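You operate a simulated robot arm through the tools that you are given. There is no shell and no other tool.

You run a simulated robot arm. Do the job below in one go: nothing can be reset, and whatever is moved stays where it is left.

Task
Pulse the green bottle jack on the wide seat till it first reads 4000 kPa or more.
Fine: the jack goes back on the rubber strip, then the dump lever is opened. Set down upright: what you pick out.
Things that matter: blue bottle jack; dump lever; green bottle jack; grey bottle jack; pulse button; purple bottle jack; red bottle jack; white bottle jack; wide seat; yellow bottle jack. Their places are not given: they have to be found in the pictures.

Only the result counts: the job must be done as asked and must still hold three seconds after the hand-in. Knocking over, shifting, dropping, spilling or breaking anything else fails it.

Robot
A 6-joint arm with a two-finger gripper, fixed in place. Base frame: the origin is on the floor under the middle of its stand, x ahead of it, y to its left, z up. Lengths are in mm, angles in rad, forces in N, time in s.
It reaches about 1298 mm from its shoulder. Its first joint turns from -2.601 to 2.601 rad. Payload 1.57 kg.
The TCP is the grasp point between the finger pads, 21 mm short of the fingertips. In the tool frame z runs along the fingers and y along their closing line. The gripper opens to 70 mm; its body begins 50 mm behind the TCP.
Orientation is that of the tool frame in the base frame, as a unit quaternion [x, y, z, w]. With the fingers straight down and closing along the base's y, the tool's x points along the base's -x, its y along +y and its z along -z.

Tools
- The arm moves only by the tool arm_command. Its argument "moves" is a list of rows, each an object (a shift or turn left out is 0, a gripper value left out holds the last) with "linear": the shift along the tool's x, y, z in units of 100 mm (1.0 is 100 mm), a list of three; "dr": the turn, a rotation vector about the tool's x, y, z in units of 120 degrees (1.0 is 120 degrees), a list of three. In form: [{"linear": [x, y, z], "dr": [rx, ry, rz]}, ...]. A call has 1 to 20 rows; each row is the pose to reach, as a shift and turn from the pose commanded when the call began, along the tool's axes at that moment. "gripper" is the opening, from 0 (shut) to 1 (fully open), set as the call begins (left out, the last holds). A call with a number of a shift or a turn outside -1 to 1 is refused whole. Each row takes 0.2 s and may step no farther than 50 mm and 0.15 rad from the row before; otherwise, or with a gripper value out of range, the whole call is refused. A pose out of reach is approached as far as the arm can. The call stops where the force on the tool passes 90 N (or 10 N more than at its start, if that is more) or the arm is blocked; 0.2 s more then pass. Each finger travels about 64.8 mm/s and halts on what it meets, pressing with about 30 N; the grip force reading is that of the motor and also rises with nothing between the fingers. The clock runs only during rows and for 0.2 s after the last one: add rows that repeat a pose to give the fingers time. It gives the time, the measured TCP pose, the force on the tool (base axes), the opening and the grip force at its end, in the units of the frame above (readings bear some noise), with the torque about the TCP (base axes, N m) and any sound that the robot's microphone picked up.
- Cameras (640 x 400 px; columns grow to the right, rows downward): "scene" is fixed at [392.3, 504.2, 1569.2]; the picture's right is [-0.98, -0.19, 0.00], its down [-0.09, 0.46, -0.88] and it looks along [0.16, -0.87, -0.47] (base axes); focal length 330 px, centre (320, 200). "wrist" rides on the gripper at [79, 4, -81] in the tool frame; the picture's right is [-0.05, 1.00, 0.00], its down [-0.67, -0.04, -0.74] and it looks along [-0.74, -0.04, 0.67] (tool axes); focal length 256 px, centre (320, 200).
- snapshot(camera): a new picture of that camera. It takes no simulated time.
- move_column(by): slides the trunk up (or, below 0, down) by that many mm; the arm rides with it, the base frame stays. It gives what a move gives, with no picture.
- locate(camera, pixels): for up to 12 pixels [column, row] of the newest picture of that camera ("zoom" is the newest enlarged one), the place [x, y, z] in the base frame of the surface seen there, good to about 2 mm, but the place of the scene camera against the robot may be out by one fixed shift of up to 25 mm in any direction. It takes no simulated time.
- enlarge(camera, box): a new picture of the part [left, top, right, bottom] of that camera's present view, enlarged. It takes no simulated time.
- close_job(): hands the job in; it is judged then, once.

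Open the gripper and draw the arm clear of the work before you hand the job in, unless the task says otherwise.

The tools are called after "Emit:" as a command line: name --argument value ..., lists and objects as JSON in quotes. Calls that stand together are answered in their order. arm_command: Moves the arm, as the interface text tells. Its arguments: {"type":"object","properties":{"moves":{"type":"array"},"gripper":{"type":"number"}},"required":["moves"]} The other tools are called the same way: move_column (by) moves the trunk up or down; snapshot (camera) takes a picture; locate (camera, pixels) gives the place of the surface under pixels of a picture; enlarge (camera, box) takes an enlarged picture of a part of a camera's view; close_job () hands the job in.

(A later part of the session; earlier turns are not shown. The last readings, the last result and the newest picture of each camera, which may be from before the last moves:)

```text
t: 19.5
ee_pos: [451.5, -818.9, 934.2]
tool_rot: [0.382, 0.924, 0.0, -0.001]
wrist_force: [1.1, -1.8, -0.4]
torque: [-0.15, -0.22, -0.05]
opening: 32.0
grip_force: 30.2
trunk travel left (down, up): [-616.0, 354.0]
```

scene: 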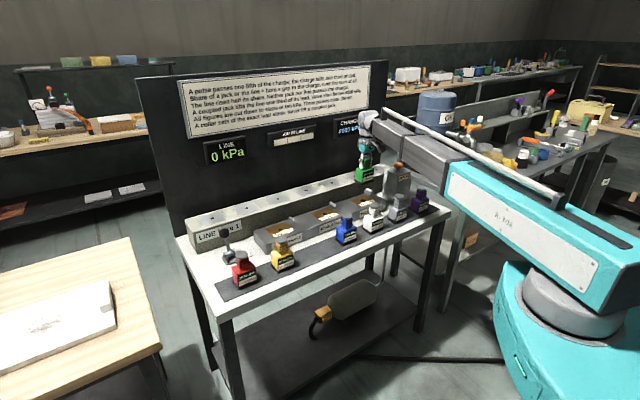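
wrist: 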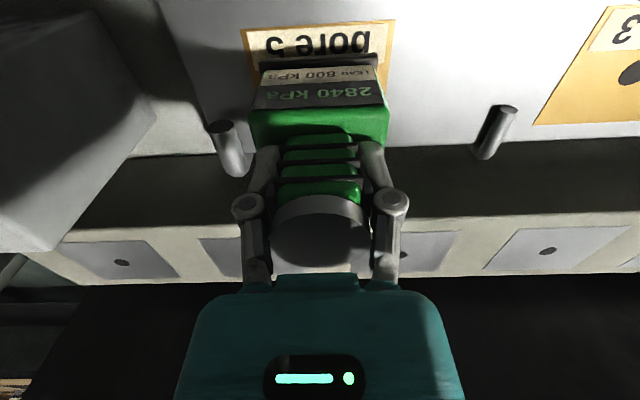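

The wrist force fell from −7.1 to −0.4 N: the jack rests on the seat. I lower 0.5 mm more and open the gripper.

Emit:
move_column --by -0.5

Emit:
arm_command --moves '[{"linear": [0, 0, 0]}, {"linear": [0, 0, 0]}, {"linear": [0, 0, 0]}, {"linear": [0, 0, 0]}]' --gripper 1

Emit:
snapshot --camera "wrist"

Emit:
enlarge --camera "scene" --box '[330, 150, 430, 230]'

```text
t: 20.0
ee_pos: [451.7, -820.4, 934.3]
tool_rot: [0.383, 0.924, 0.0, 0.001]
wrist_force: [2.7, -5.5, 7.8]
torque: [0.02, -0.16, -0.07]
opening: 32.0
grip_force: 30.2
trunk travel left (down, up): [-615.0, 355.0]
```

```text
t: 21.0
ee_pos: [452.0, -819.2, 934.4]
tool_rot: [0.383, 0.924, 0.0, 0.0]
wrist_force: [-0.5, -0.6, 0.3]
torque: [0.02, 0.01, 0.02]
opening: 69.9
grip_force: 0.1
trunk travel left (down, up): [-615.0, 355.0]
```

```text
taken
```

wrist: 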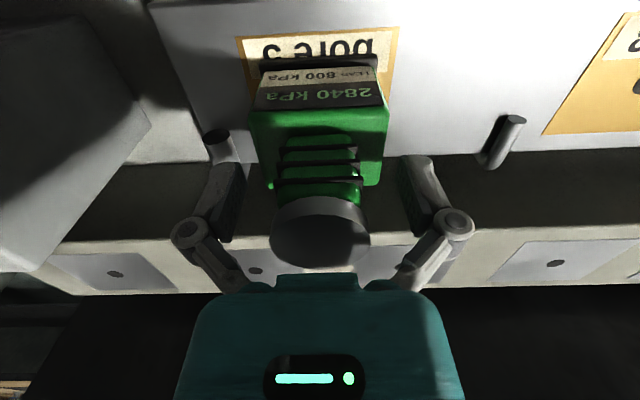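

```text
5.00 times, centred on (380, 190) of scene
```

zoom: 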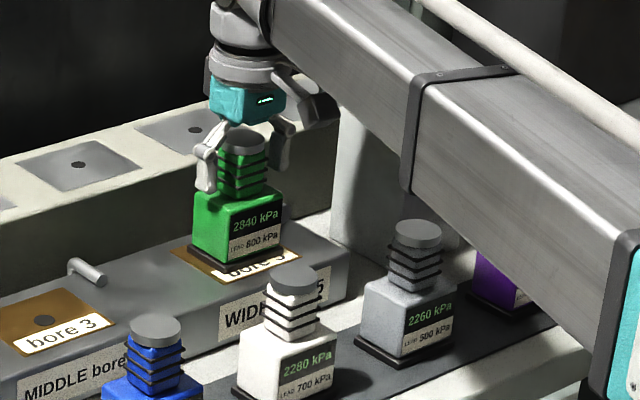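

The jack stands on the wide seat and the fingers are open. I raise the trunk 110 mm to clear the cap and the pulse box, then check whether the arm itself can move in z by a small upward test.

Emit:
move_column --by 110

Emit:
arm_command --moves '[{"linear": [0, 0, -0.1]}, {"linear": [0, 0, -0.2]}, {"linear": [0, 0, -0.2]}]' --gripper 1

Emit:
snapshot --camera "wrist"

Emit:
snapshot --camera "scene"

```text
t: 22.5
ee_pos: [451.8, -818.7, 1043.6]
tool_rot: [0.383, 0.924, 0.0, 0.0]
wrist_force: [0.0, 0.6, -0.5]
torque: [-0.01, -0.01, 0.0]
opening: 70.2
grip_force: 0.0
trunk travel left (down, up): [-725.0, 245.0]
```

```text
t: 23.3
ee_pos: [451.0, -819.1, 1044.1]
tool_rot: [0.382, 0.924, 0.0, 0.0]
wrist_force: [-0.7, 0.6, 0.3]
torque: [0.01, 0.02, 0.01]
opening: 69.7
grip_force: 0.1
out of reach, approached as far as the arm can: row 1, 2, 3
trunk travel left (down, up): [-725.0, 245.0]
```

```text
taken
```

wrist: 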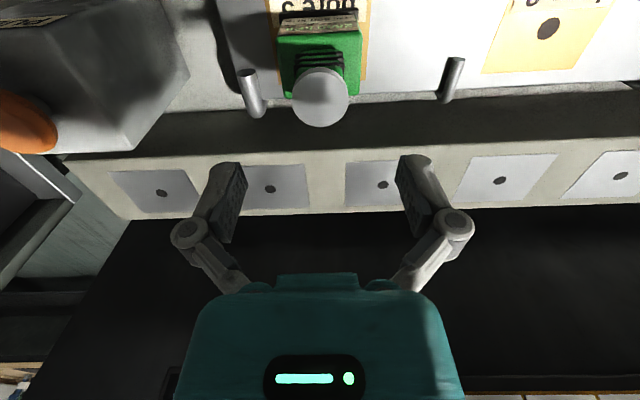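

```text
taken
```

scene: 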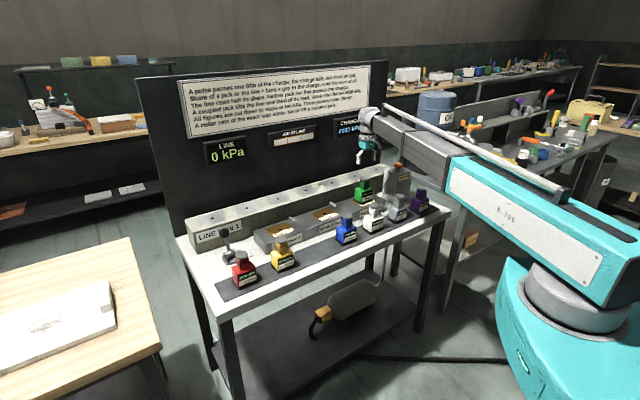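

z is indeed trunk-only. I close the fingers (to press with the tips) and move toward the button near (309,-947), at tips height about 1023, above the button's ~985.

Emit:
arm_command --moves '[{"linear": [0.03, -0.3, 0]}, {"linear": [0.05, -0.6, 0]}, {"linear": [0.05, -0.9, 0]}, {"linear": [0.05, -0.9, 0]}, {"linear": [0.05, -0.9, 0]}]' --gripper 0

Emit:
snapshot --camera "wrist"

Emit:
enlarge --camera "wrist" --box '[100, 20, 320, 180]'

```text
t: 24.5
ee_pos: [384.7, -881.3, 1044.3]
tool_rot: [0.381, 0.924, 0.0, 0.0]
wrist_force: [0.2, -0.5, -0.6]
torque: [0.02, -0.02, 0.02]
opening: 0.2
grip_force: 29.1
trunk travel left (down, up): [-725.0, 245.0]
```

```text
taken
```

wrist: 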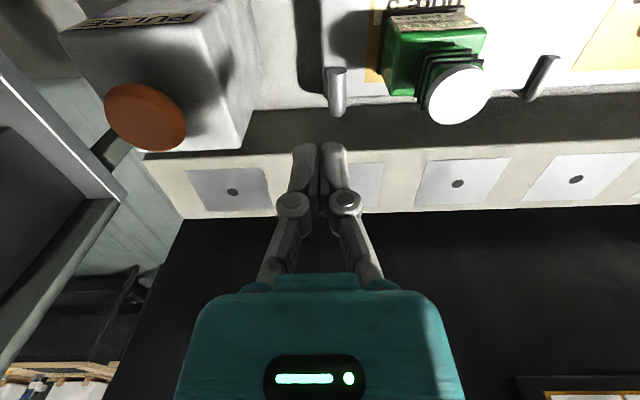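

```text
2.50 times, centred on (210, 100) of wrist
```

zoom: 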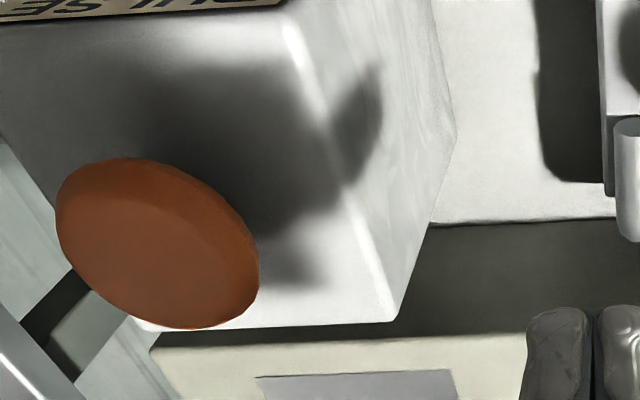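

The mushroom is centred near (144,116) in the wrist picture. I locate its centre and rim.

Emit:
locate --camera "wrist" --pixels '[[144, 116], [110, 100], [180, 132], [130, 86], [155, 146], [108, 118], [175, 110], [200, 50], [240, 145]]'

```text
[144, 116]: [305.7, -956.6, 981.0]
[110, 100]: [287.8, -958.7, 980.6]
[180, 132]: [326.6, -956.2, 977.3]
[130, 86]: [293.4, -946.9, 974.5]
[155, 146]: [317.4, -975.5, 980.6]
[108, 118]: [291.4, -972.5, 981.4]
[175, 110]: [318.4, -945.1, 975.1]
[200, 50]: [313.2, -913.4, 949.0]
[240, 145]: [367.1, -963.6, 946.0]
```

Button top centre is about (306.5,-958,981). I move the remaining tool y −109 mm in two calls, then re-check.

Emit:
arm_command --moves '[{"linear": [0.0, -0.3, 0]}, {"linear": [0.01, -0.55, 0]}, {"linear": [0.01, -0.55, 0]}]' --gripper 0

Emit:
arm_command --moves '[{"linear": [0.0, -0.3, 0]}, {"linear": [0.0, -0.54, 0]}, {"linear": [0.0, -0.54, 0]}, {"linear": [0.0, -0.54, 0]}]' --gripper 0

Emit:
snapshot --camera "wrist"

Emit:
snapshot --camera "scene"

```text
t: 25.3
ee_pos: [343.2, -916.3, 1043.7]
tool_rot: [0.382, 0.924, 0.0, 0.0]
wrist_force: [0.0, 0.2, -0.6]
torque: [0.04, -0.03, -0.01]
opening: 0.0
grip_force: 28.6
trunk travel left (down, up): [-725.0, 245.0]
```

```text
t: 26.3
ee_pos: [306.1, -954.1, 1044.2]
tool_rot: [0.383, 0.924, -0.001, -0.001]
wrist_force: [0.6, 0.6, 0.3]
torque: [0.05, 0.0, -0.03]
opening: 0.0
grip_force: 28.4
trunk travel left (down, up): [-725.0, 245.0]
```

```text
taken
```

wrist: 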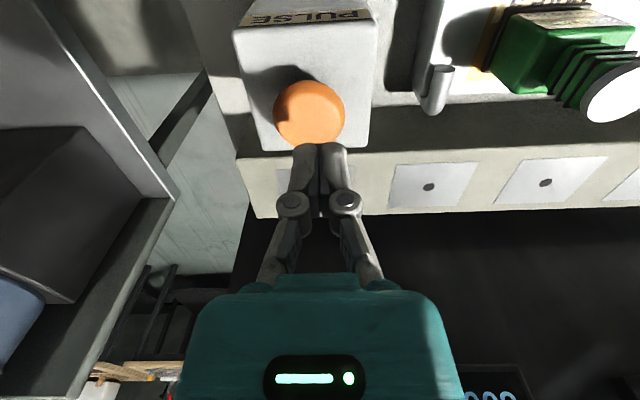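

```text
taken
```

scene: 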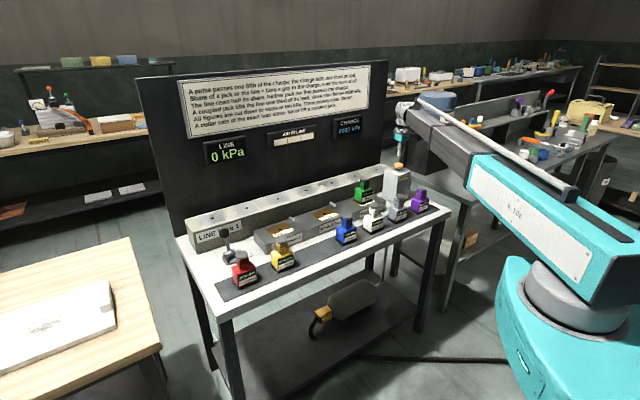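

The button's top is centred near (309,112), about 7 mm off the tool axis along −y. I locate it precisely.

Emit:
locate --camera "wrist" --pixels '[[309, 112], [280, 112], [339, 112], [309, 84], [309, 137]]'

Emit:
enlarge --camera "scene" --box '[340, 110, 440, 220]'

```text
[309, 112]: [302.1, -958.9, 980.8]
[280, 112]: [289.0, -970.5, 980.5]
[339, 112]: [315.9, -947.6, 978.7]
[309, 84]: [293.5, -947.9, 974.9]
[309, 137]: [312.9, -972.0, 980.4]
```

```text
3.64 times, centred on (390, 165) of scene
```

zoom: 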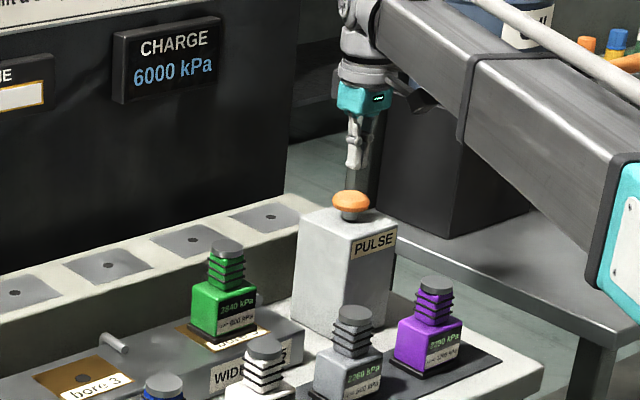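

Button centre is (302.5,-959). I shift 6 mm along tool −y, 1 mm −x, then lower 38 mm so the tips sit just above the button.

Emit:
arm_command --moves '[{"linear": [-0.01, -0.06, 0]}, {"linear": [-0.01, -0.06, 0]}]' --gripper 0

Emit:
move_column --by -38

Emit:
snapshot --camera "scene"

Emit:
snapshot --camera "wrist"

```text
t: 26.9
ee_pos: [304.1, -959.4, 1044.6]
tool_rot: [0.382, 0.924, 0.0, 0.0]
wrist_force: [-0.6, -0.2, -0.3]
torque: [-0.03, 0.0, 0.01]
opening: 0.0
grip_force: 28.0
trunk travel left (down, up): [-725.0, 245.0]
```

```text
t: 27.7
ee_pos: [304.2, -958.7, 1005.1]
tool_rot: [0.383, 0.924, 0.0, 0.0]
wrist_force: [0.0, -0.6, -1.0]
torque: [0.03, 0.02, 0.01]
opening: 0.0
grip_force: 28.5
trunk travel left (down, up): [-687.0, 283.0]
```

```text
taken
```

scene: 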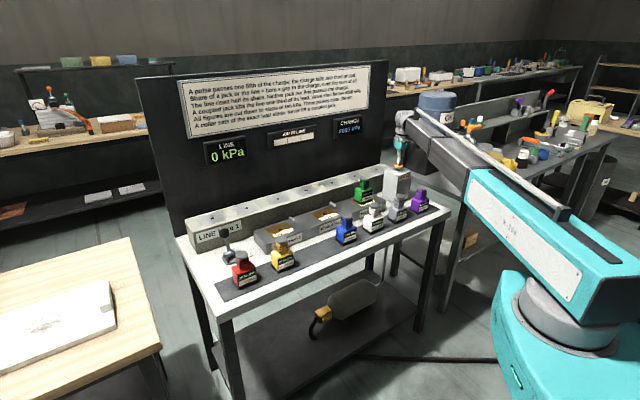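

```text
taken
```

wrist: 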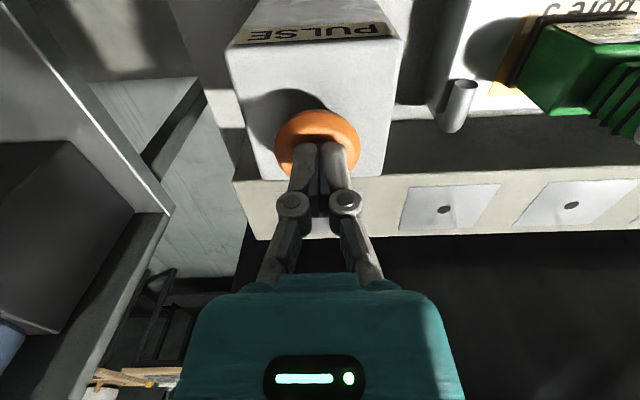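

Tips are about 3 mm above the button, and all displays are visible in the scene view. I press gently: lower 5 mm and read the force and sound.

Emit:
move_column --by -5

Emit:
enlarge --camera "scene" --box '[190, 110, 400, 220]'

```text
t: 28.2
ee_pos: [303.4, -958.1, 1000.6]
tool_rot: [0.383, 0.924, 0.0, 0.0]
wrist_force: [-0.4, 0.1, 0.7]
torque: [-0.03, 0.04, -0.02]
opening: 0.0
grip_force: 28.7
trunk travel left (down, up): [-682.0, 288.0]
```

```text
3.05 times, centred on (295, 165) of scene
```

zoom: 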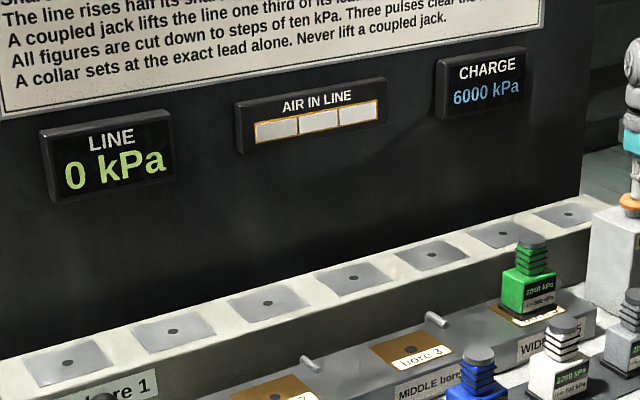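

No contact force yet (0.7 N), readings unchanged. I lower by 2 mm.

Emit:
move_column --by -2

```text
t: 28.7
ee_pos: [304.2, -958.3, 998.0]
tool_rot: [0.383, 0.924, -0.001, 0.0]
wrist_force: [0.4, -0.2, 1.8]
torque: [-0.02, -0.03, 0.0]
opening: 0.0
grip_force: 28.9
trunk travel left (down, up): [-680.0, 290.0]
```

Force is rising slightly (1.8 N), so contact is beginning. I lower another 2 mm and read the sound and displays.

Emit:
move_column --by -2

Emit:
enlarge --camera "scene" --box '[190, 110, 400, 220]'

```text
t: 29.3
ee_pos: [304.9, -960.1, 996.9]
tool_rot: [0.383, 0.924, -0.001, 0.001]
wrist_force: [-0.6, -0.5, 2.5]
torque: [-0.03, -0.03, 0.01]
opening: 6.0
grip_force: 28.6
trunk travel left (down, up): [-678.0, 292.0]
```

```text
3.05 times, centred on (295, 165) of scene
```

zoom: 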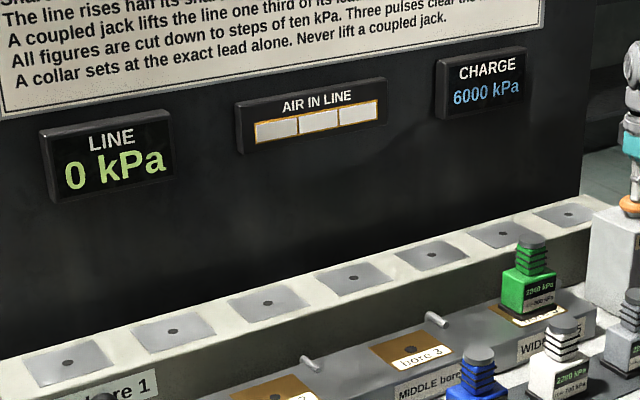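

The opening jumped to 6.0 mm, which suggests the dome is spreading the closed fingertips. I look at the wrist view.

Emit:
snapshot --camera "wrist"

Emit:
enlarge --camera "wrist" --box '[250, 90, 390, 220]'

Emit:
enlarge --camera "scene" --box '[370, 120, 430, 190]'

```text
taken
```

wrist: 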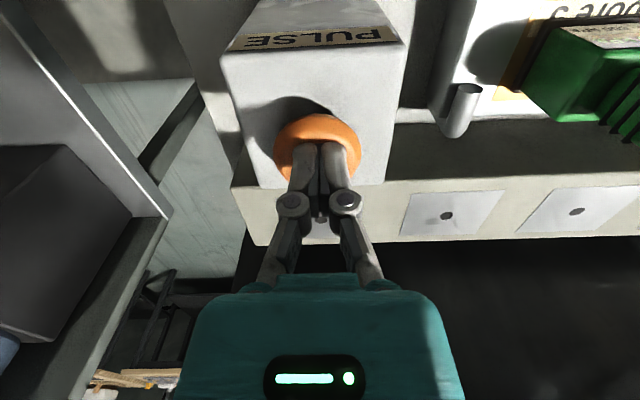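

```text
3.08 times, centred on (320, 155) of wrist
```

zoom: 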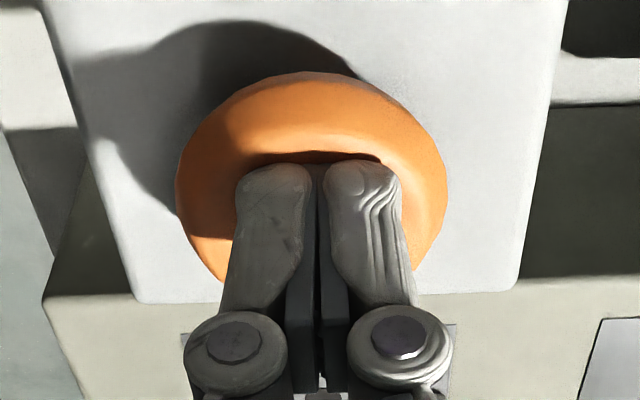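

```text
5.71 times, centred on (400, 155) of scene
```

zoom: 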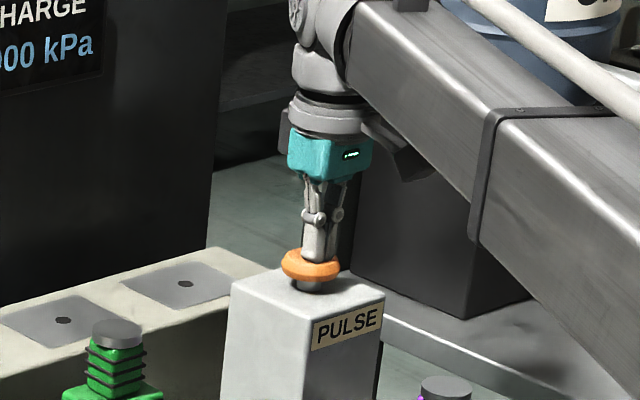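

The fingers rest on the dome, only slightly spread. The spring is soft (2.5 N); I keep pressing 2 mm.

Emit:
move_column --by -2

Emit:
enlarge --camera "scene" --box '[190, 110, 400, 220]'

```text
t: 29.8
ee_pos: [303.7, -959.2, 994.9]
tool_rot: [0.383, 0.924, 0.0, 0.0]
wrist_force: [1.1, -1.2, 2.7]
torque: [-0.05, -0.03, -0.02]
opening: 5.8
grip_force: 28.7
trunk travel left (down, up): [-676.0, 294.0]
heard: click
```

```text
3.05 times, centred on (295, 165) of scene
```

zoom: 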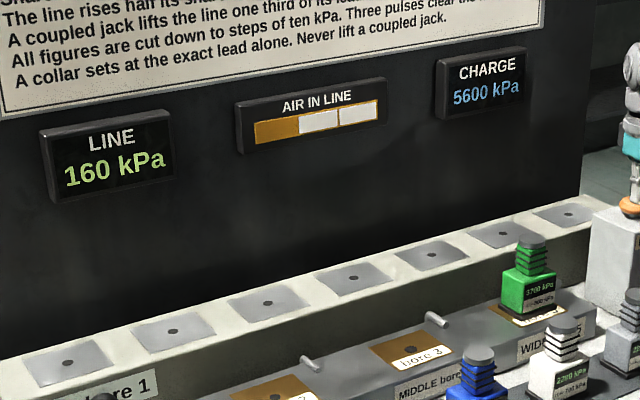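

Click heard: charge 5600, line 160, one air segment cleared. I read the green jack's display, then release the button by raising 9 mm.

Emit:
enlarge --camera "scene" --box '[340, 170, 390, 220]'

Emit:
move_column --by 9

Emit:
enlarge --camera "scene" --box '[190, 110, 400, 220]'

```text
8.00 times, centred on (365, 195) of scene
```

zoom: 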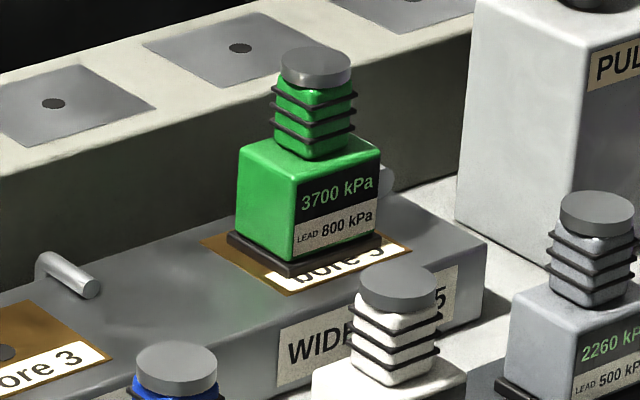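

```text
t: 30.4
ee_pos: [302.9, -957.1, 1002.9]
tool_rot: [0.383, 0.924, 0.0, -0.001]
wrist_force: [-0.1, -0.3, 0.0]
torque: [0.01, 0.0, 0.0]
opening: 0.2
grip_force: 28.4
trunk travel left (down, up): [-685.0, 285.0]
```

```text
3.05 times, centred on (295, 165) of scene
```

zoom: 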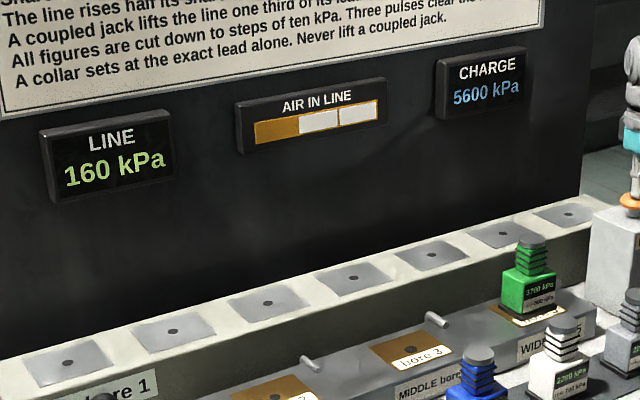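

Green reads 3700, matching the panel rule; the next pulse should give about 4410. The button is released (force 0), so I press a second time, in small steps near the click point.

Emit:
move_column --by -7

Emit:
move_column --by -2

Emit:
enlarge --camera "scene" --box '[190, 110, 400, 220]'

```text
t: 30.9
ee_pos: [304.4, -958.6, 997.8]
tool_rot: [0.383, 0.924, 0.001, 0.0]
wrist_force: [-0.1, 0.3, 2.1]
torque: [-0.04, 0.0, 0.0]
opening: 6.0
grip_force: 28.3
trunk travel left (down, up): [-678.0, 292.0]
```

```text
t: 31.4
ee_pos: [305.2, -958.3, 993.8]
tool_rot: [0.382, 0.924, 0.0, 0.0]
wrist_force: [-0.8, -0.1, 3.9]
torque: [-0.06, -0.01, 0.02]
opening: 6.0
grip_force: 28.4
trunk travel left (down, up): [-676.0, 294.0]
heard: click
```

```text
3.05 times, centred on (295, 165) of scene
```

zoom: 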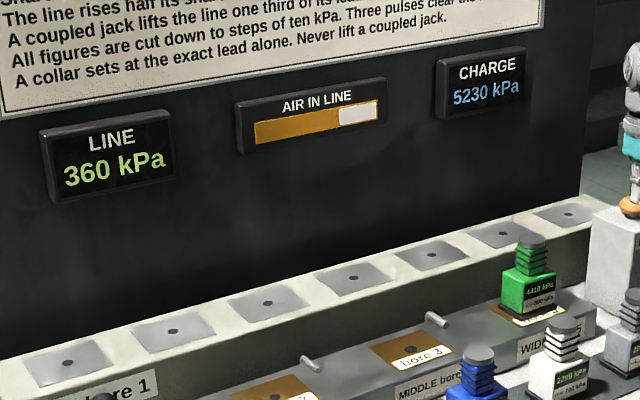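

Second click: charge 5230, line 360. I confirm the jack's display and raise the trunk 50 mm clear of the button.

Emit:
enlarge --camera "scene" --box '[340, 170, 390, 220]'

Emit:
move_column --by 50

```text
8.00 times, centred on (365, 195) of scene
```

zoom: 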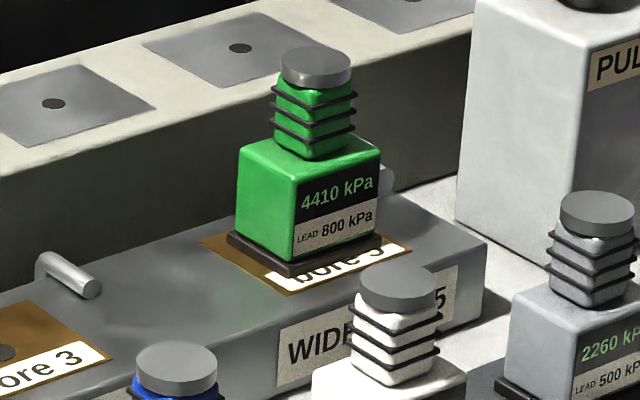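

```text
t: 32.4
ee_pos: [303.2, -958.3, 1044.8]
tool_rot: [0.382, 0.924, 0.0, 0.0]
wrist_force: [0.3, 0.4, -0.9]
torque: [-0.03, 0.0, -0.01]
opening: 0.0
grip_force: 29.2
trunk travel left (down, up): [-726.0, 244.0]
```

Green reads 4410 kPa, the first reading at or above 4000. I go back over the wide seat with the gripper opening (203 mm along tool +y, −7 mm x).

Emit:
arm_command --moves '[{"linear": [0, 0.3, 0]}, {"linear": [-0.03, 0.65, 0]}, {"linear": [-0.04, 1.0, 0]}, {"linear": [-0.04, 1.0, 0]}]' --gripper 1

Emit:
arm_command --moves '[{"linear": [0, 0.3, 0]}, {"linear": [-0.02, 0.65, 0]}, {"linear": [-0.03, 1.0, 0]}, {"linear": [-0.03, 1.0, 0]}, {"linear": [-0.03, 1.0, 0]}]' --gripper 1

Emit:
snapshot --camera "wrist"

Emit:
enlarge --camera "wrist" --box '[260, 40, 380, 140]'

```text
t: 33.4
ee_pos: [377.4, -891.5, 1044.9]
tool_rot: [0.383, 0.924, 0.0, -0.001]
wrist_force: [0.0, 0.4, 0.5]
torque: [0.03, -0.03, 0.05]
opening: 69.8
grip_force: 0.1
trunk travel left (down, up): [-726.0, 244.0]
```

```text
t: 34.6
ee_pos: [453.0, -822.5, 1044.9]
tool_rot: [0.383, 0.924, 0.0, 0.0]
wrist_force: [-0.1, -0.2, 0.4]
torque: [-0.04, -0.02, -0.02]
opening: 69.9
grip_force: 0.1
trunk travel left (down, up): [-726.0, 244.0]
```

```text
taken
```

wrist: 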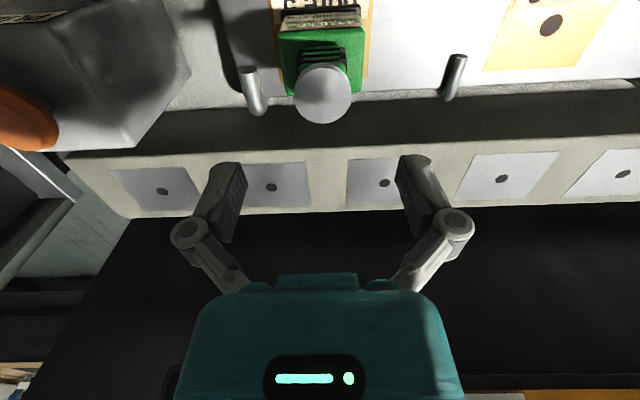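

```text
4.00 times, centred on (320, 90) of wrist
```

zoom: 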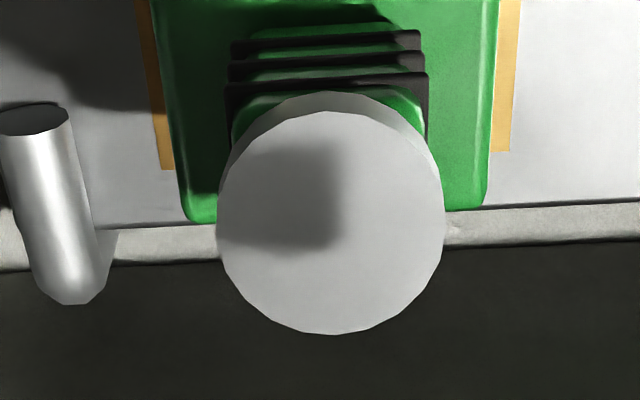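

Emit:
locate --camera "zoom" --pixels '[[331, 224], [222, 224], [440, 224], [331, 116], [331, 330]]'

```text
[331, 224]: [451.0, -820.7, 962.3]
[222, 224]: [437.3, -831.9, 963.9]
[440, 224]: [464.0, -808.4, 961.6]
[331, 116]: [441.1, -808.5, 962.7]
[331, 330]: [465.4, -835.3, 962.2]
```

The cap centre is at about (451.6,-820.8,962.5) against my TCP (453,-822.5). I correct 2 mm in tool +x, lower 55 mm and check the view before going around the neck.

Emit:
arm_command --moves '[{"linear": [0.02, 0.0, 0]}, {"linear": [0.02, 0.0, 0]}]' --gripper 1

Emit:
move_column --by -55

Emit:
snapshot --camera "wrist"

```text
t: 35.2
ee_pos: [451.1, -820.0, 1044.0]
tool_rot: [0.383, 0.924, -0.001, 0.0]
wrist_force: [0.1, -0.1, -1.1]
torque: [0.01, 0.0, 0.0]
opening: 70.0
grip_force: 0.0
trunk travel left (down, up): [-726.0, 244.0]
```

```text
t: 36.1
ee_pos: [450.4, -821.3, 989.3]
tool_rot: [0.382, 0.924, 0.0, 0.0]
wrist_force: [-0.9, 0.0, 0.5]
torque: [0.03, 0.02, -0.03]
opening: 69.6
grip_force: 0.0
trunk travel left (down, up): [-671.0, 299.0]
```

```text
taken
```

wrist: 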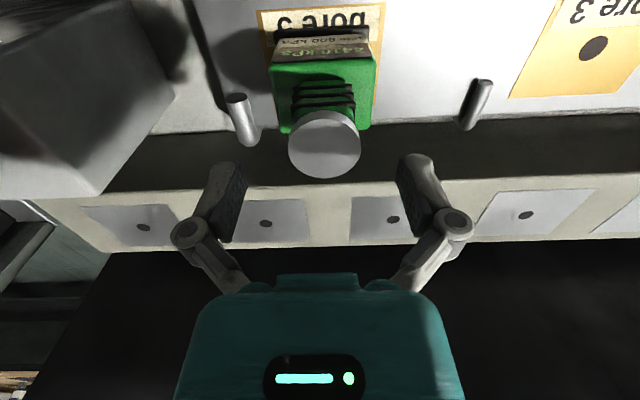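

The cap is at (324.5,144), about 2 mm to tool +y. I nudge +1.5 mm in y and lower 55 mm around the neck.

Emit:
arm_command --moves '[{"linear": [0.0, 0.015, 0]}, {"linear": [0.0, 0.015, 0]}]' --gripper 1

Emit:
move_column --by -54.5

Emit:
snapshot --camera "wrist"

```text
t: 36.7
ee_pos: [452.7, -820.2, 989.7]
tool_rot: [0.383, 0.924, 0.0, 0.0]
wrist_force: [-1.1, -0.2, 0.1]
torque: [0.03, 0.04, -0.02]
opening: 70.1
grip_force: 0.0
trunk travel left (down, up): [-671.0, 299.0]
```

```text
t: 37.7
ee_pos: [450.1, -820.3, 935.3]
tool_rot: [0.383, 0.924, 0.0, 0.0]
wrist_force: [-0.8, -1.0, 0.6]
torque: [-0.01, 0.01, -0.01]
opening: 70.5
grip_force: 0.0
trunk travel left (down, up): [-617.0, 353.0]
```

```text
taken
```

wrist: 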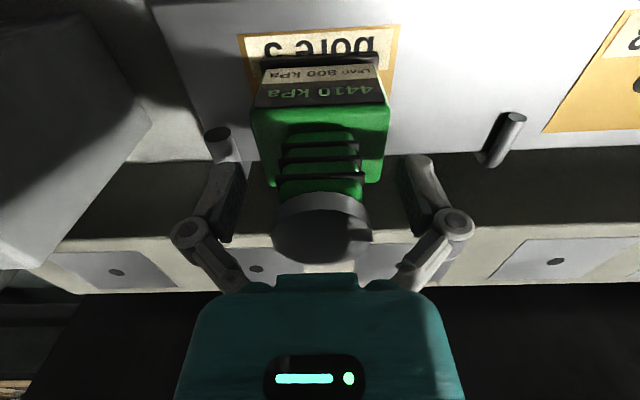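

The neck is between the fingers. I close the gripper and hold for a second.

Emit:
arm_command --moves '[{"linear": [0, 0, 0]}, {"linear": [0, 0, 0]}, {"linear": [0, 0, 0]}, {"linear": [0, 0, 0]}, {"linear": [0, 0, 0]}]' --gripper 0

Emit:
move_column --by 12

Emit:
snapshot --camera "wrist"

Emit:
enlarge --camera "scene" --box '[190, 110, 400, 220]'

```text
t: 38.9
ee_pos: [449.2, -819.6, 934.8]
tool_rot: [0.383, 0.924, 0.001, 0.001]
wrist_force: [1.4, 0.3, 3.9]
torque: [-0.02, -0.17, 0.01]
opening: 32.0
grip_force: 29.4
trunk travel left (down, up): [-617.0, 353.0]
```

```text
t: 39.5
ee_pos: [451.9, -819.9, 947.2]
tool_rot: [0.383, 0.924, 0.0, -0.001]
wrist_force: [-0.8, -0.4, -8.3]
torque: [0.02, -0.01, 0.03]
opening: 32.0
grip_force: 30.1
trunk travel left (down, up): [-629.0, 341.0]
```

```text
taken
```

wrist: 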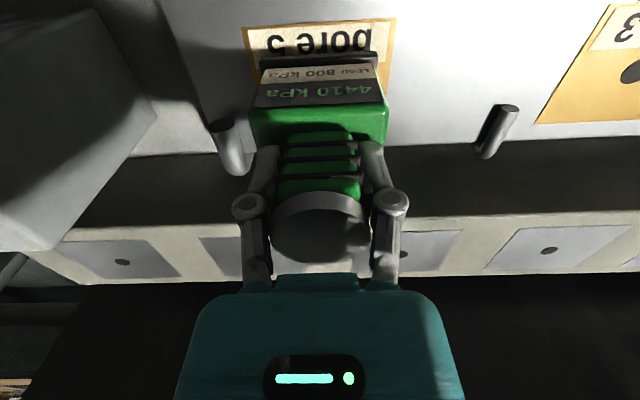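

```text
3.05 times, centred on (295, 165) of scene
```

zoom: 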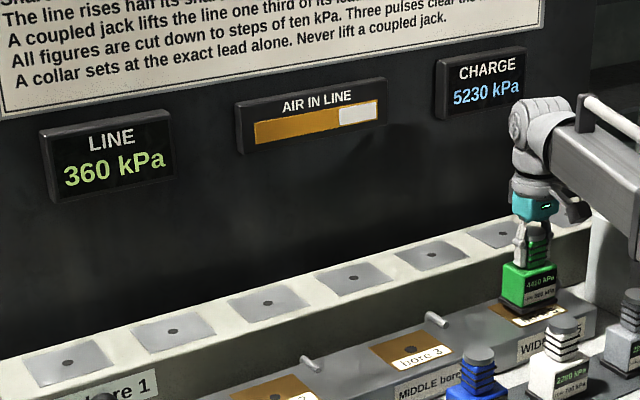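

The jack is held (−8.3 N, opening 32). I raise to travel height and traverse back to its place on the strip (target TCP (595.3,-469.2)).

Emit:
move_column --by 84

Emit:
arm_command --moves '[{"linear": [0.1, 0.25, 0]}, {"linear": [0.2, 0.5, 0]}, {"linear": [0.3, 0.75, 0]}, {"linear": [0.4, 0.95, 0]}, {"linear": [0.4, 0.95, 0]}]' --gripper 0

Emit:
arm_command --moves '[{"linear": [0.1, 0.25, 0]}, {"linear": [0.2, 0.5, 0]}, {"linear": [0.3, 0.75, 0]}, {"linear": [0.4, 0.95, 0]}, {"linear": [0.4, 0.95, 0]}]' --gripper 0

Emit:
arm_command --moves '[{"linear": [0.1, 0.25, 0]}, {"linear": [0.2, 0.5, 0]}, {"linear": [0.3, 0.75, 0]}, {"linear": [0.4, 0.95, 0]}, {"linear": [0.4, 0.95, 0]}]' --gripper 0

```text
t: 40.7
ee_pos: [450.8, -820.3, 1029.9]
tool_rot: [0.382, 0.924, 0.0, 0.0]
wrist_force: [-0.3, 0.2, -8.2]
torque: [-0.02, 0.03, 0.0]
opening: 31.6
grip_force: 30.9
trunk travel left (down, up): [-713.0, 257.0]
```

```text
t: 41.9
ee_pos: [492.4, -723.5, 1031.6]
tool_rot: [0.383, 0.924, 0.0, 0.0]
wrist_force: [-0.3, -0.4, -8.0]
torque: [0.03, 0.01, 0.01]
opening: 31.8
grip_force: 29.7
out of reach, approached as far as the arm can: row 3
trunk travel left (down, up): [-713.0, 257.0]
```

```text
t: 43.1
ee_pos: [527.3, -629.0, 1031.1]
tool_rot: [0.383, 0.924, 0.0, 0.0]
wrist_force: [-0.7, 0.7, -8.0]
torque: [-0.01, 0.03, -0.03]
opening: 31.9
grip_force: 29.7
trunk travel left (down, up): [-713.0, 257.0]
```

```text
t: 44.3
ee_pos: [570.2, -534.1, 1031.0]
tool_rot: [0.383, 0.924, 0.0, 0.0]
wrist_force: [0.4, 0.1, -7.1]
torque: [0.03, 0.04, 0.0]
opening: 32.0
grip_force: 30.0
trunk travel left (down, up): [-713.0, 257.0]
```

Now at (570.2,-534.1). The remainder to the home spot is tool x +28 mm, tool y +64 mm.

Emit:
arm_command --moves '[{"linear": [0.14, 0.32, 0]}, {"linear": [0.28, 0.635, 0]}, {"linear": [0.28, 0.635, 0]}, {"linear": [0.28, 0.635, 0]}]' --gripper 0

Emit:
snapshot --camera "wrist"

Emit:
snapshot --camera "scene"

```text
t: 45.3
ee_pos: [594.6, -469.4, 1030.8]
tool_rot: [0.383, 0.924, 0.0, 0.0]
wrist_force: [0.1, -1.2, -8.2]
torque: [0.02, 0.01, 0.03]
opening: 31.8
grip_force: 29.6
trunk travel left (down, up): [-713.0, 257.0]
```

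```text
taken
```

wrist: 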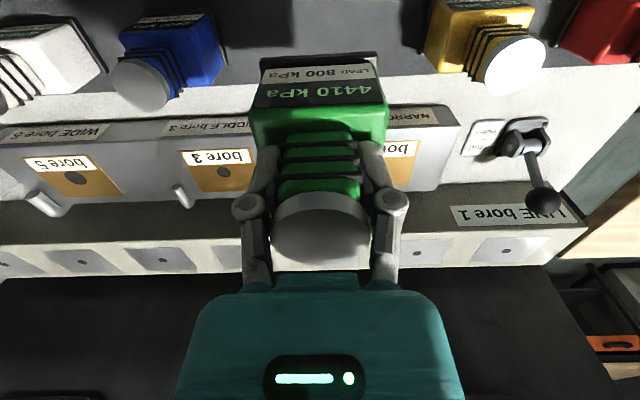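

```text
taken
```

scene: 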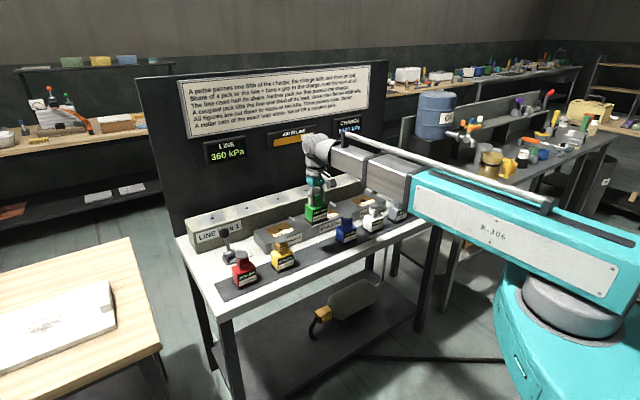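

The jack is above its old place. I lower 130 mm, leaving about 12 mm to the strip, and check.

Emit:
move_column --by -130

Emit:
snapshot --camera "wrist"

Emit:
enlarge --camera "scene" --box '[270, 180, 370, 270]'

```text
t: 46.9
ee_pos: [595.0, -468.8, 900.1]
tool_rot: [0.383, 0.924, 0.0, 0.001]
wrist_force: [0.4, 0.0, -7.7]
torque: [0.0, 0.04, 0.02]
opening: 31.9
grip_force: 30.0
trunk travel left (down, up): [-583.0, 387.0]
```

```text
taken
```

wrist: 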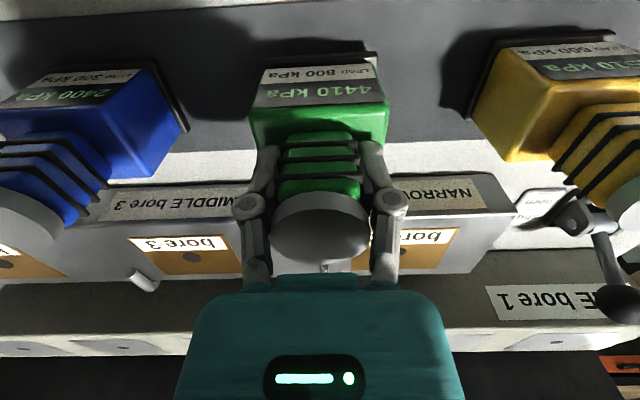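

```text
4.44 times, centred on (320, 225) of scene
```

zoom: 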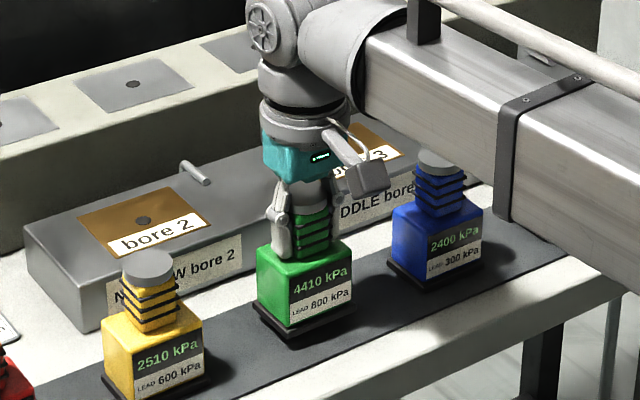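

The green jack hovers over the strip between yellow and blue, upright. I lower 10 mm, then step by small amounts until the weight is taken.

Emit:
move_column --by -10

Emit:
move_column --by -1.5

```text
t: 47.4
ee_pos: [595.2, -470.0, 890.9]
tool_rot: [0.383, 0.924, 0.0, 0.0]
wrist_force: [0.1, 0.4, -7.8]
torque: [0.02, -0.03, 0.0]
opening: 31.9
grip_force: 29.8
trunk travel left (down, up): [-573.0, 397.0]
```

```text
t: 47.9
ee_pos: [594.1, -467.8, 888.7]
tool_rot: [0.382, 0.924, 0.0, 0.0]
wrist_force: [-0.3, 0.3, -7.2]
torque: [0.05, -0.01, 0.0]
opening: 31.9
grip_force: 29.7
trunk travel left (down, up): [-571.0, 399.0]
```

Still holding the full weight. I lower another 1.5 mm.

Emit:
move_column --by -1.5

```text
t: 48.5
ee_pos: [596.3, -468.6, 889.4]
tool_rot: [0.383, 0.924, 0.0, 0.0]
wrist_force: [4.9, -3.6, 7.7]
torque: [0.03, 0.05, -0.02]
opening: 31.5
grip_force: 29.8
trunk travel left (down, up): [-570.0, 400.0]
```

The force reversed to +7.7 N, so the jack stands on the strip. I open the gripper and look.

Emit:
arm_command --moves '[{"linear": [0, 0, 0]}, {"linear": [0, 0, 0]}, {"linear": [0, 0, 0]}, {"linear": [0, 0, 0]}]' --gripper 1

Emit:
snapshot --camera "wrist"

Emit:
enlarge --camera "scene" --box '[270, 180, 370, 270]'

```text
t: 49.5
ee_pos: [594.4, -468.6, 888.3]
tool_rot: [0.383, 0.924, 0.001, 0.0]
wrist_force: [0.5, 0.0, -0.2]
torque: [0.0, 0.03, 0.0]
opening: 69.9
grip_force: 0.0
trunk travel left (down, up): [-570.0, 400.0]
```

```text
taken
```

wrist: 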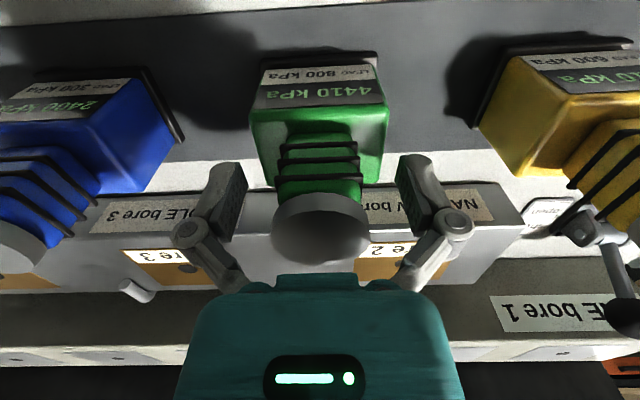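

```text
4.44 times, centred on (320, 225) of scene
```

zoom: 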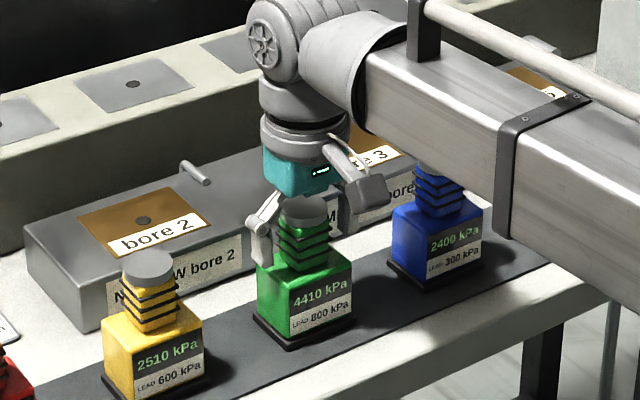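

The green jack stands upright on the strip at 4410 kPa, fingers free. I raise the trunk 130 mm and move along the bench toward the dump lever for a closer look.

Emit:
move_column --by 130

Emit:
arm_command --moves '[{"linear": [0.05, 0.3, 0]}, {"linear": [0.1, 0.6, 0]}, {"linear": [0.1, 0.9, 0]}, {"linear": [0.1, 0.9, 0]}]' --gripper 0

Emit:
arm_command --moves '[{"linear": [0.05, 0.3, 0]}, {"linear": [0.1, 0.6, 0]}, {"linear": [0.1, 0.9, 0]}, {"linear": [0.1, 0.9, 0]}]' --gripper 0

Emit:
snapshot --camera "wrist"

Emit:
snapshot --camera "scene"

```text
t: 51.0
ee_pos: [595.6, -469.5, 1018.9]
tool_rot: [0.383, 0.924, 0.001, 0.0]
wrist_force: [-0.4, -0.8, 0.2]
torque: [0.01, 0.01, 0.0]
opening: 70.0
grip_force: 0.1
trunk travel left (down, up): [-700.0, 270.0]
```

```text
t: 52.0
ee_pos: [653.4, -397.2, 1018.5]
tool_rot: [0.382, 0.924, 0.0, 0.0]
wrist_force: [0.0, -0.5, -0.1]
torque: [0.0, -0.02, 0.02]
opening: 0.3
grip_force: 28.0
trunk travel left (down, up): [-700.0, 270.0]
```

```text
t: 53.0
ee_pos: [708.1, -326.9, 1017.7]
tool_rot: [0.383, 0.924, -0.001, 0.0]
wrist_force: [0.1, -0.6, 0.3]
torque: [0.0, -0.03, 0.0]
opening: 0.0
grip_force: 28.7
trunk travel left (down, up): [-700.0, 270.0]
```

```text
taken
```

wrist: 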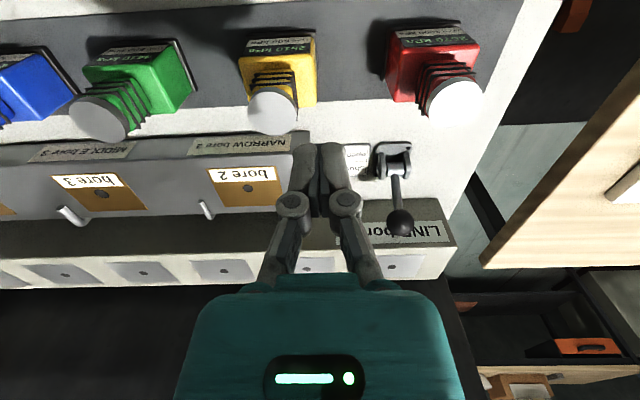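

```text
taken
```

scene: 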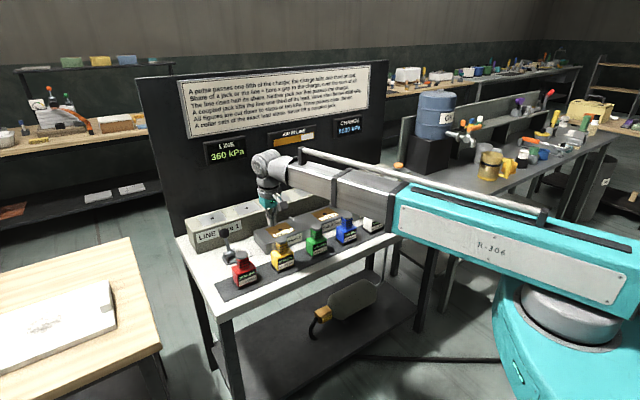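

The lever is now in view: hub near (393,165), ball near (400,222), label at (356,160). I enlarge and measure it.

Emit:
enlarge --camera "wrist" --box '[330, 130, 470, 270]'

Emit:
locate --camera "wrist" --pixels '[[400, 222], [387, 222], [414, 222], [400, 210], [400, 235], [394, 185], [395, 170], [380, 160], [407, 160], [385, 240], [440, 235], [430, 222]]'

```text
2.86 times, centred on (400, 200) of wrist
```

zoom: 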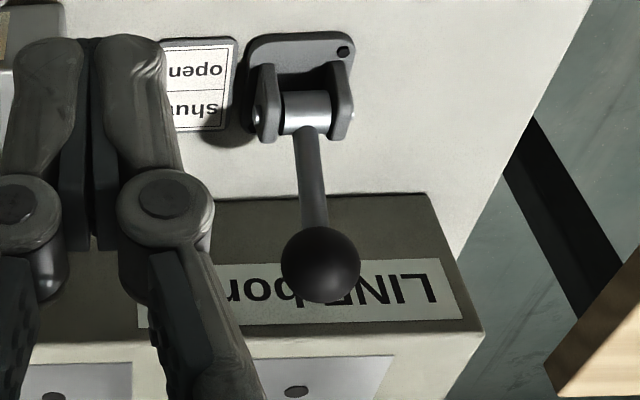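

```text
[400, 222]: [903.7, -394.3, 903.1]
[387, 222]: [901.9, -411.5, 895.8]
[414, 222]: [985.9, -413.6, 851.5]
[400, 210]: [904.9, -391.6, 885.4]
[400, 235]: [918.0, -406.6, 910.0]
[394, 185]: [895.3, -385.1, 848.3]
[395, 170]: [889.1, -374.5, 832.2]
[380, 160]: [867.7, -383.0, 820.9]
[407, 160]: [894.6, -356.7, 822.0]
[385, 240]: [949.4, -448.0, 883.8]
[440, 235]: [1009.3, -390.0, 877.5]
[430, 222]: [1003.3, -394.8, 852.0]
```

The ball centre is about u=361, v=929, z=896 (radius ~15) and the LINE block face at v≈989, so there is a 44 mm gap behind the ball for the closed fingers. I check where the panel stands before going behind the ball.

Emit:
locate --camera "scene" --pixels '[[224, 150], [200, 180], [180, 195], [245, 175], [295, 135], [215, 135]]'

Emit:
locate --camera "wrist" --pixels '[[432, 320], [420, 285], [150, 290], [437, 100], [450, 115], [448, 85]]'

```text
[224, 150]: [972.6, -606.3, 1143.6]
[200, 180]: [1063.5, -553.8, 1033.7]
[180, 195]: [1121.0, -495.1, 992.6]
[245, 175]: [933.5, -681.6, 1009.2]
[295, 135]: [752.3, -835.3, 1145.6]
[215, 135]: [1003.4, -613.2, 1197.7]
```

```text
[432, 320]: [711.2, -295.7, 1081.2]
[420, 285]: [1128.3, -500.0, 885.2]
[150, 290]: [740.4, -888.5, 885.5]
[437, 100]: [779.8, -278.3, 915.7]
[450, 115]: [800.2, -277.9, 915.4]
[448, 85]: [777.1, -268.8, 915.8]
```

The panel stands at v≈1150, far enough behind. I move above the gap behind the ball (target (938,-428)) at tips height ~997, in three calls.

Emit:
arm_command --moves '[{"linear": [-0.27, 0.1, 0]}, {"linear": [-0.54, 0.2, 0]}, {"linear": [-0.8, 0.3, 0]}, {"linear": [-0.8, 0.3, 0]}]' --gripper 0

Emit:
arm_command --moves '[{"linear": [-0.27, 0.1, 0]}, {"linear": [-0.54, 0.2, 0]}, {"linear": [-0.8, 0.3, 0]}, {"linear": [-0.8, 0.3, 0]}]' --gripper 0

Emit:
snapshot --camera "wrist"

Emit:
snapshot --camera "scene"

```text
t: 54.0
ee_pos: [788.2, -363.3, 1018.7]
tool_rot: [0.382, 0.924, 0.0, 0.0]
wrist_force: [-1.2, 0.0, 0.4]
torque: [-0.05, 0.0, 0.06]
opening: 0.2
grip_force: 28.6
trunk travel left (down, up): [-700.0, 270.0]
```

```text
t: 55.0
ee_pos: [862.9, -397.3, 1017.7]
tool_rot: [0.382, 0.924, -0.001, 0.0]
wrist_force: [-0.8, 0.3, -0.2]
torque: [-0.02, 0.01, -0.04]
opening: 0.0
grip_force: 28.6
trunk travel left (down, up): [-700.0, 270.0]
```

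```text
taken
```

wrist: 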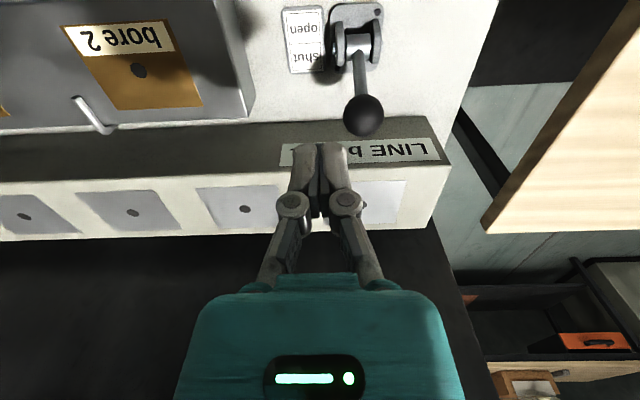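

```text
taken
```

scene: 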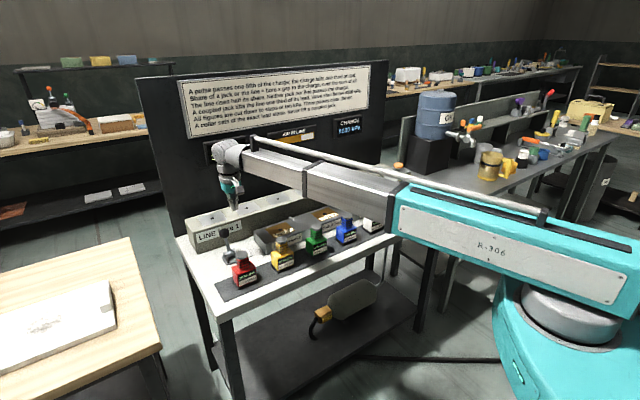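

The ball is at (364,115) in the wrist view. I re-measure ball, shaft and label from here.

Emit:
enlarge --camera "wrist" --box '[280, 0, 440, 180]'

Emit:
locate --camera "wrist" --pixels '[[364, 115], [346, 115], [382, 115], [364, 98], [364, 132], [358, 80], [357, 45], [338, 45], [375, 45], [430, 125], [370, 140], [430, 117]]'

```text
2.22 times, centred on (360, 90) of wrist
```

zoom: 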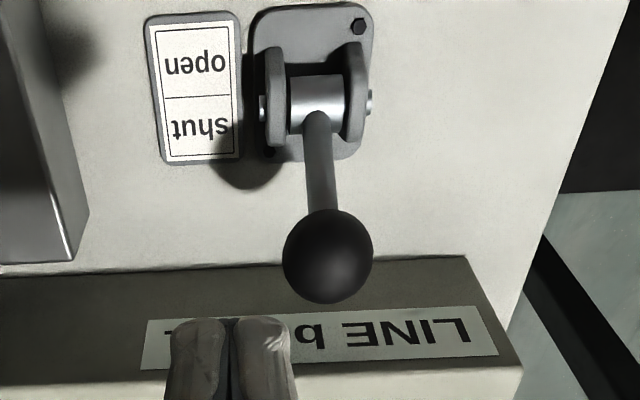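

```text
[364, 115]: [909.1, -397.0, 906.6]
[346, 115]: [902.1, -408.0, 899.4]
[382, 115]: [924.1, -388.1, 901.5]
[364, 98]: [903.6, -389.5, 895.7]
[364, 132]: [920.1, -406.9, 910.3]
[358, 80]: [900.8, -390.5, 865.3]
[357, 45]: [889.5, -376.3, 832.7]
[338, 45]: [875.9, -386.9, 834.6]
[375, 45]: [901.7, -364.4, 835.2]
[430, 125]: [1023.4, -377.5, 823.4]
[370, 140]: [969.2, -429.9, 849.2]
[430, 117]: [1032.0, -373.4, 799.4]
```

Ball centre u≈363.5, v≈930, z≈895; its back is at v≈946 and the LINE face at v≈989. I locate the front surface of my own fingertips to learn the finger thickness.

Emit:
locate --camera "wrist" --pixels '[[305, 150], [305, 160], [305, 175], [335, 150], [335, 165], [335, 178], [296, 160], [345, 160]]'

Emit:
enlarge --camera "scene" --box '[200, 140, 270, 220]'

```text
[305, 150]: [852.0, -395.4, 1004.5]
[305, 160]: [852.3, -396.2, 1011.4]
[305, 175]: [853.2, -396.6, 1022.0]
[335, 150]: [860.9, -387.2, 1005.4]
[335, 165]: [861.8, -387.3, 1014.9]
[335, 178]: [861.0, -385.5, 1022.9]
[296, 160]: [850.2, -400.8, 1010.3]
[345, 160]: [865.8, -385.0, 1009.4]
```

```text
5.00 times, centred on (235, 180) of scene
```

zoom: 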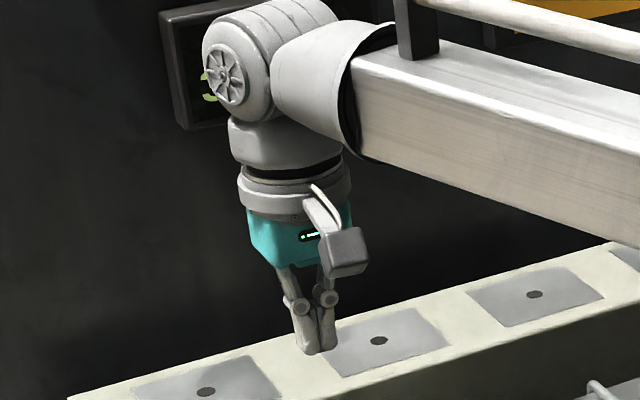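

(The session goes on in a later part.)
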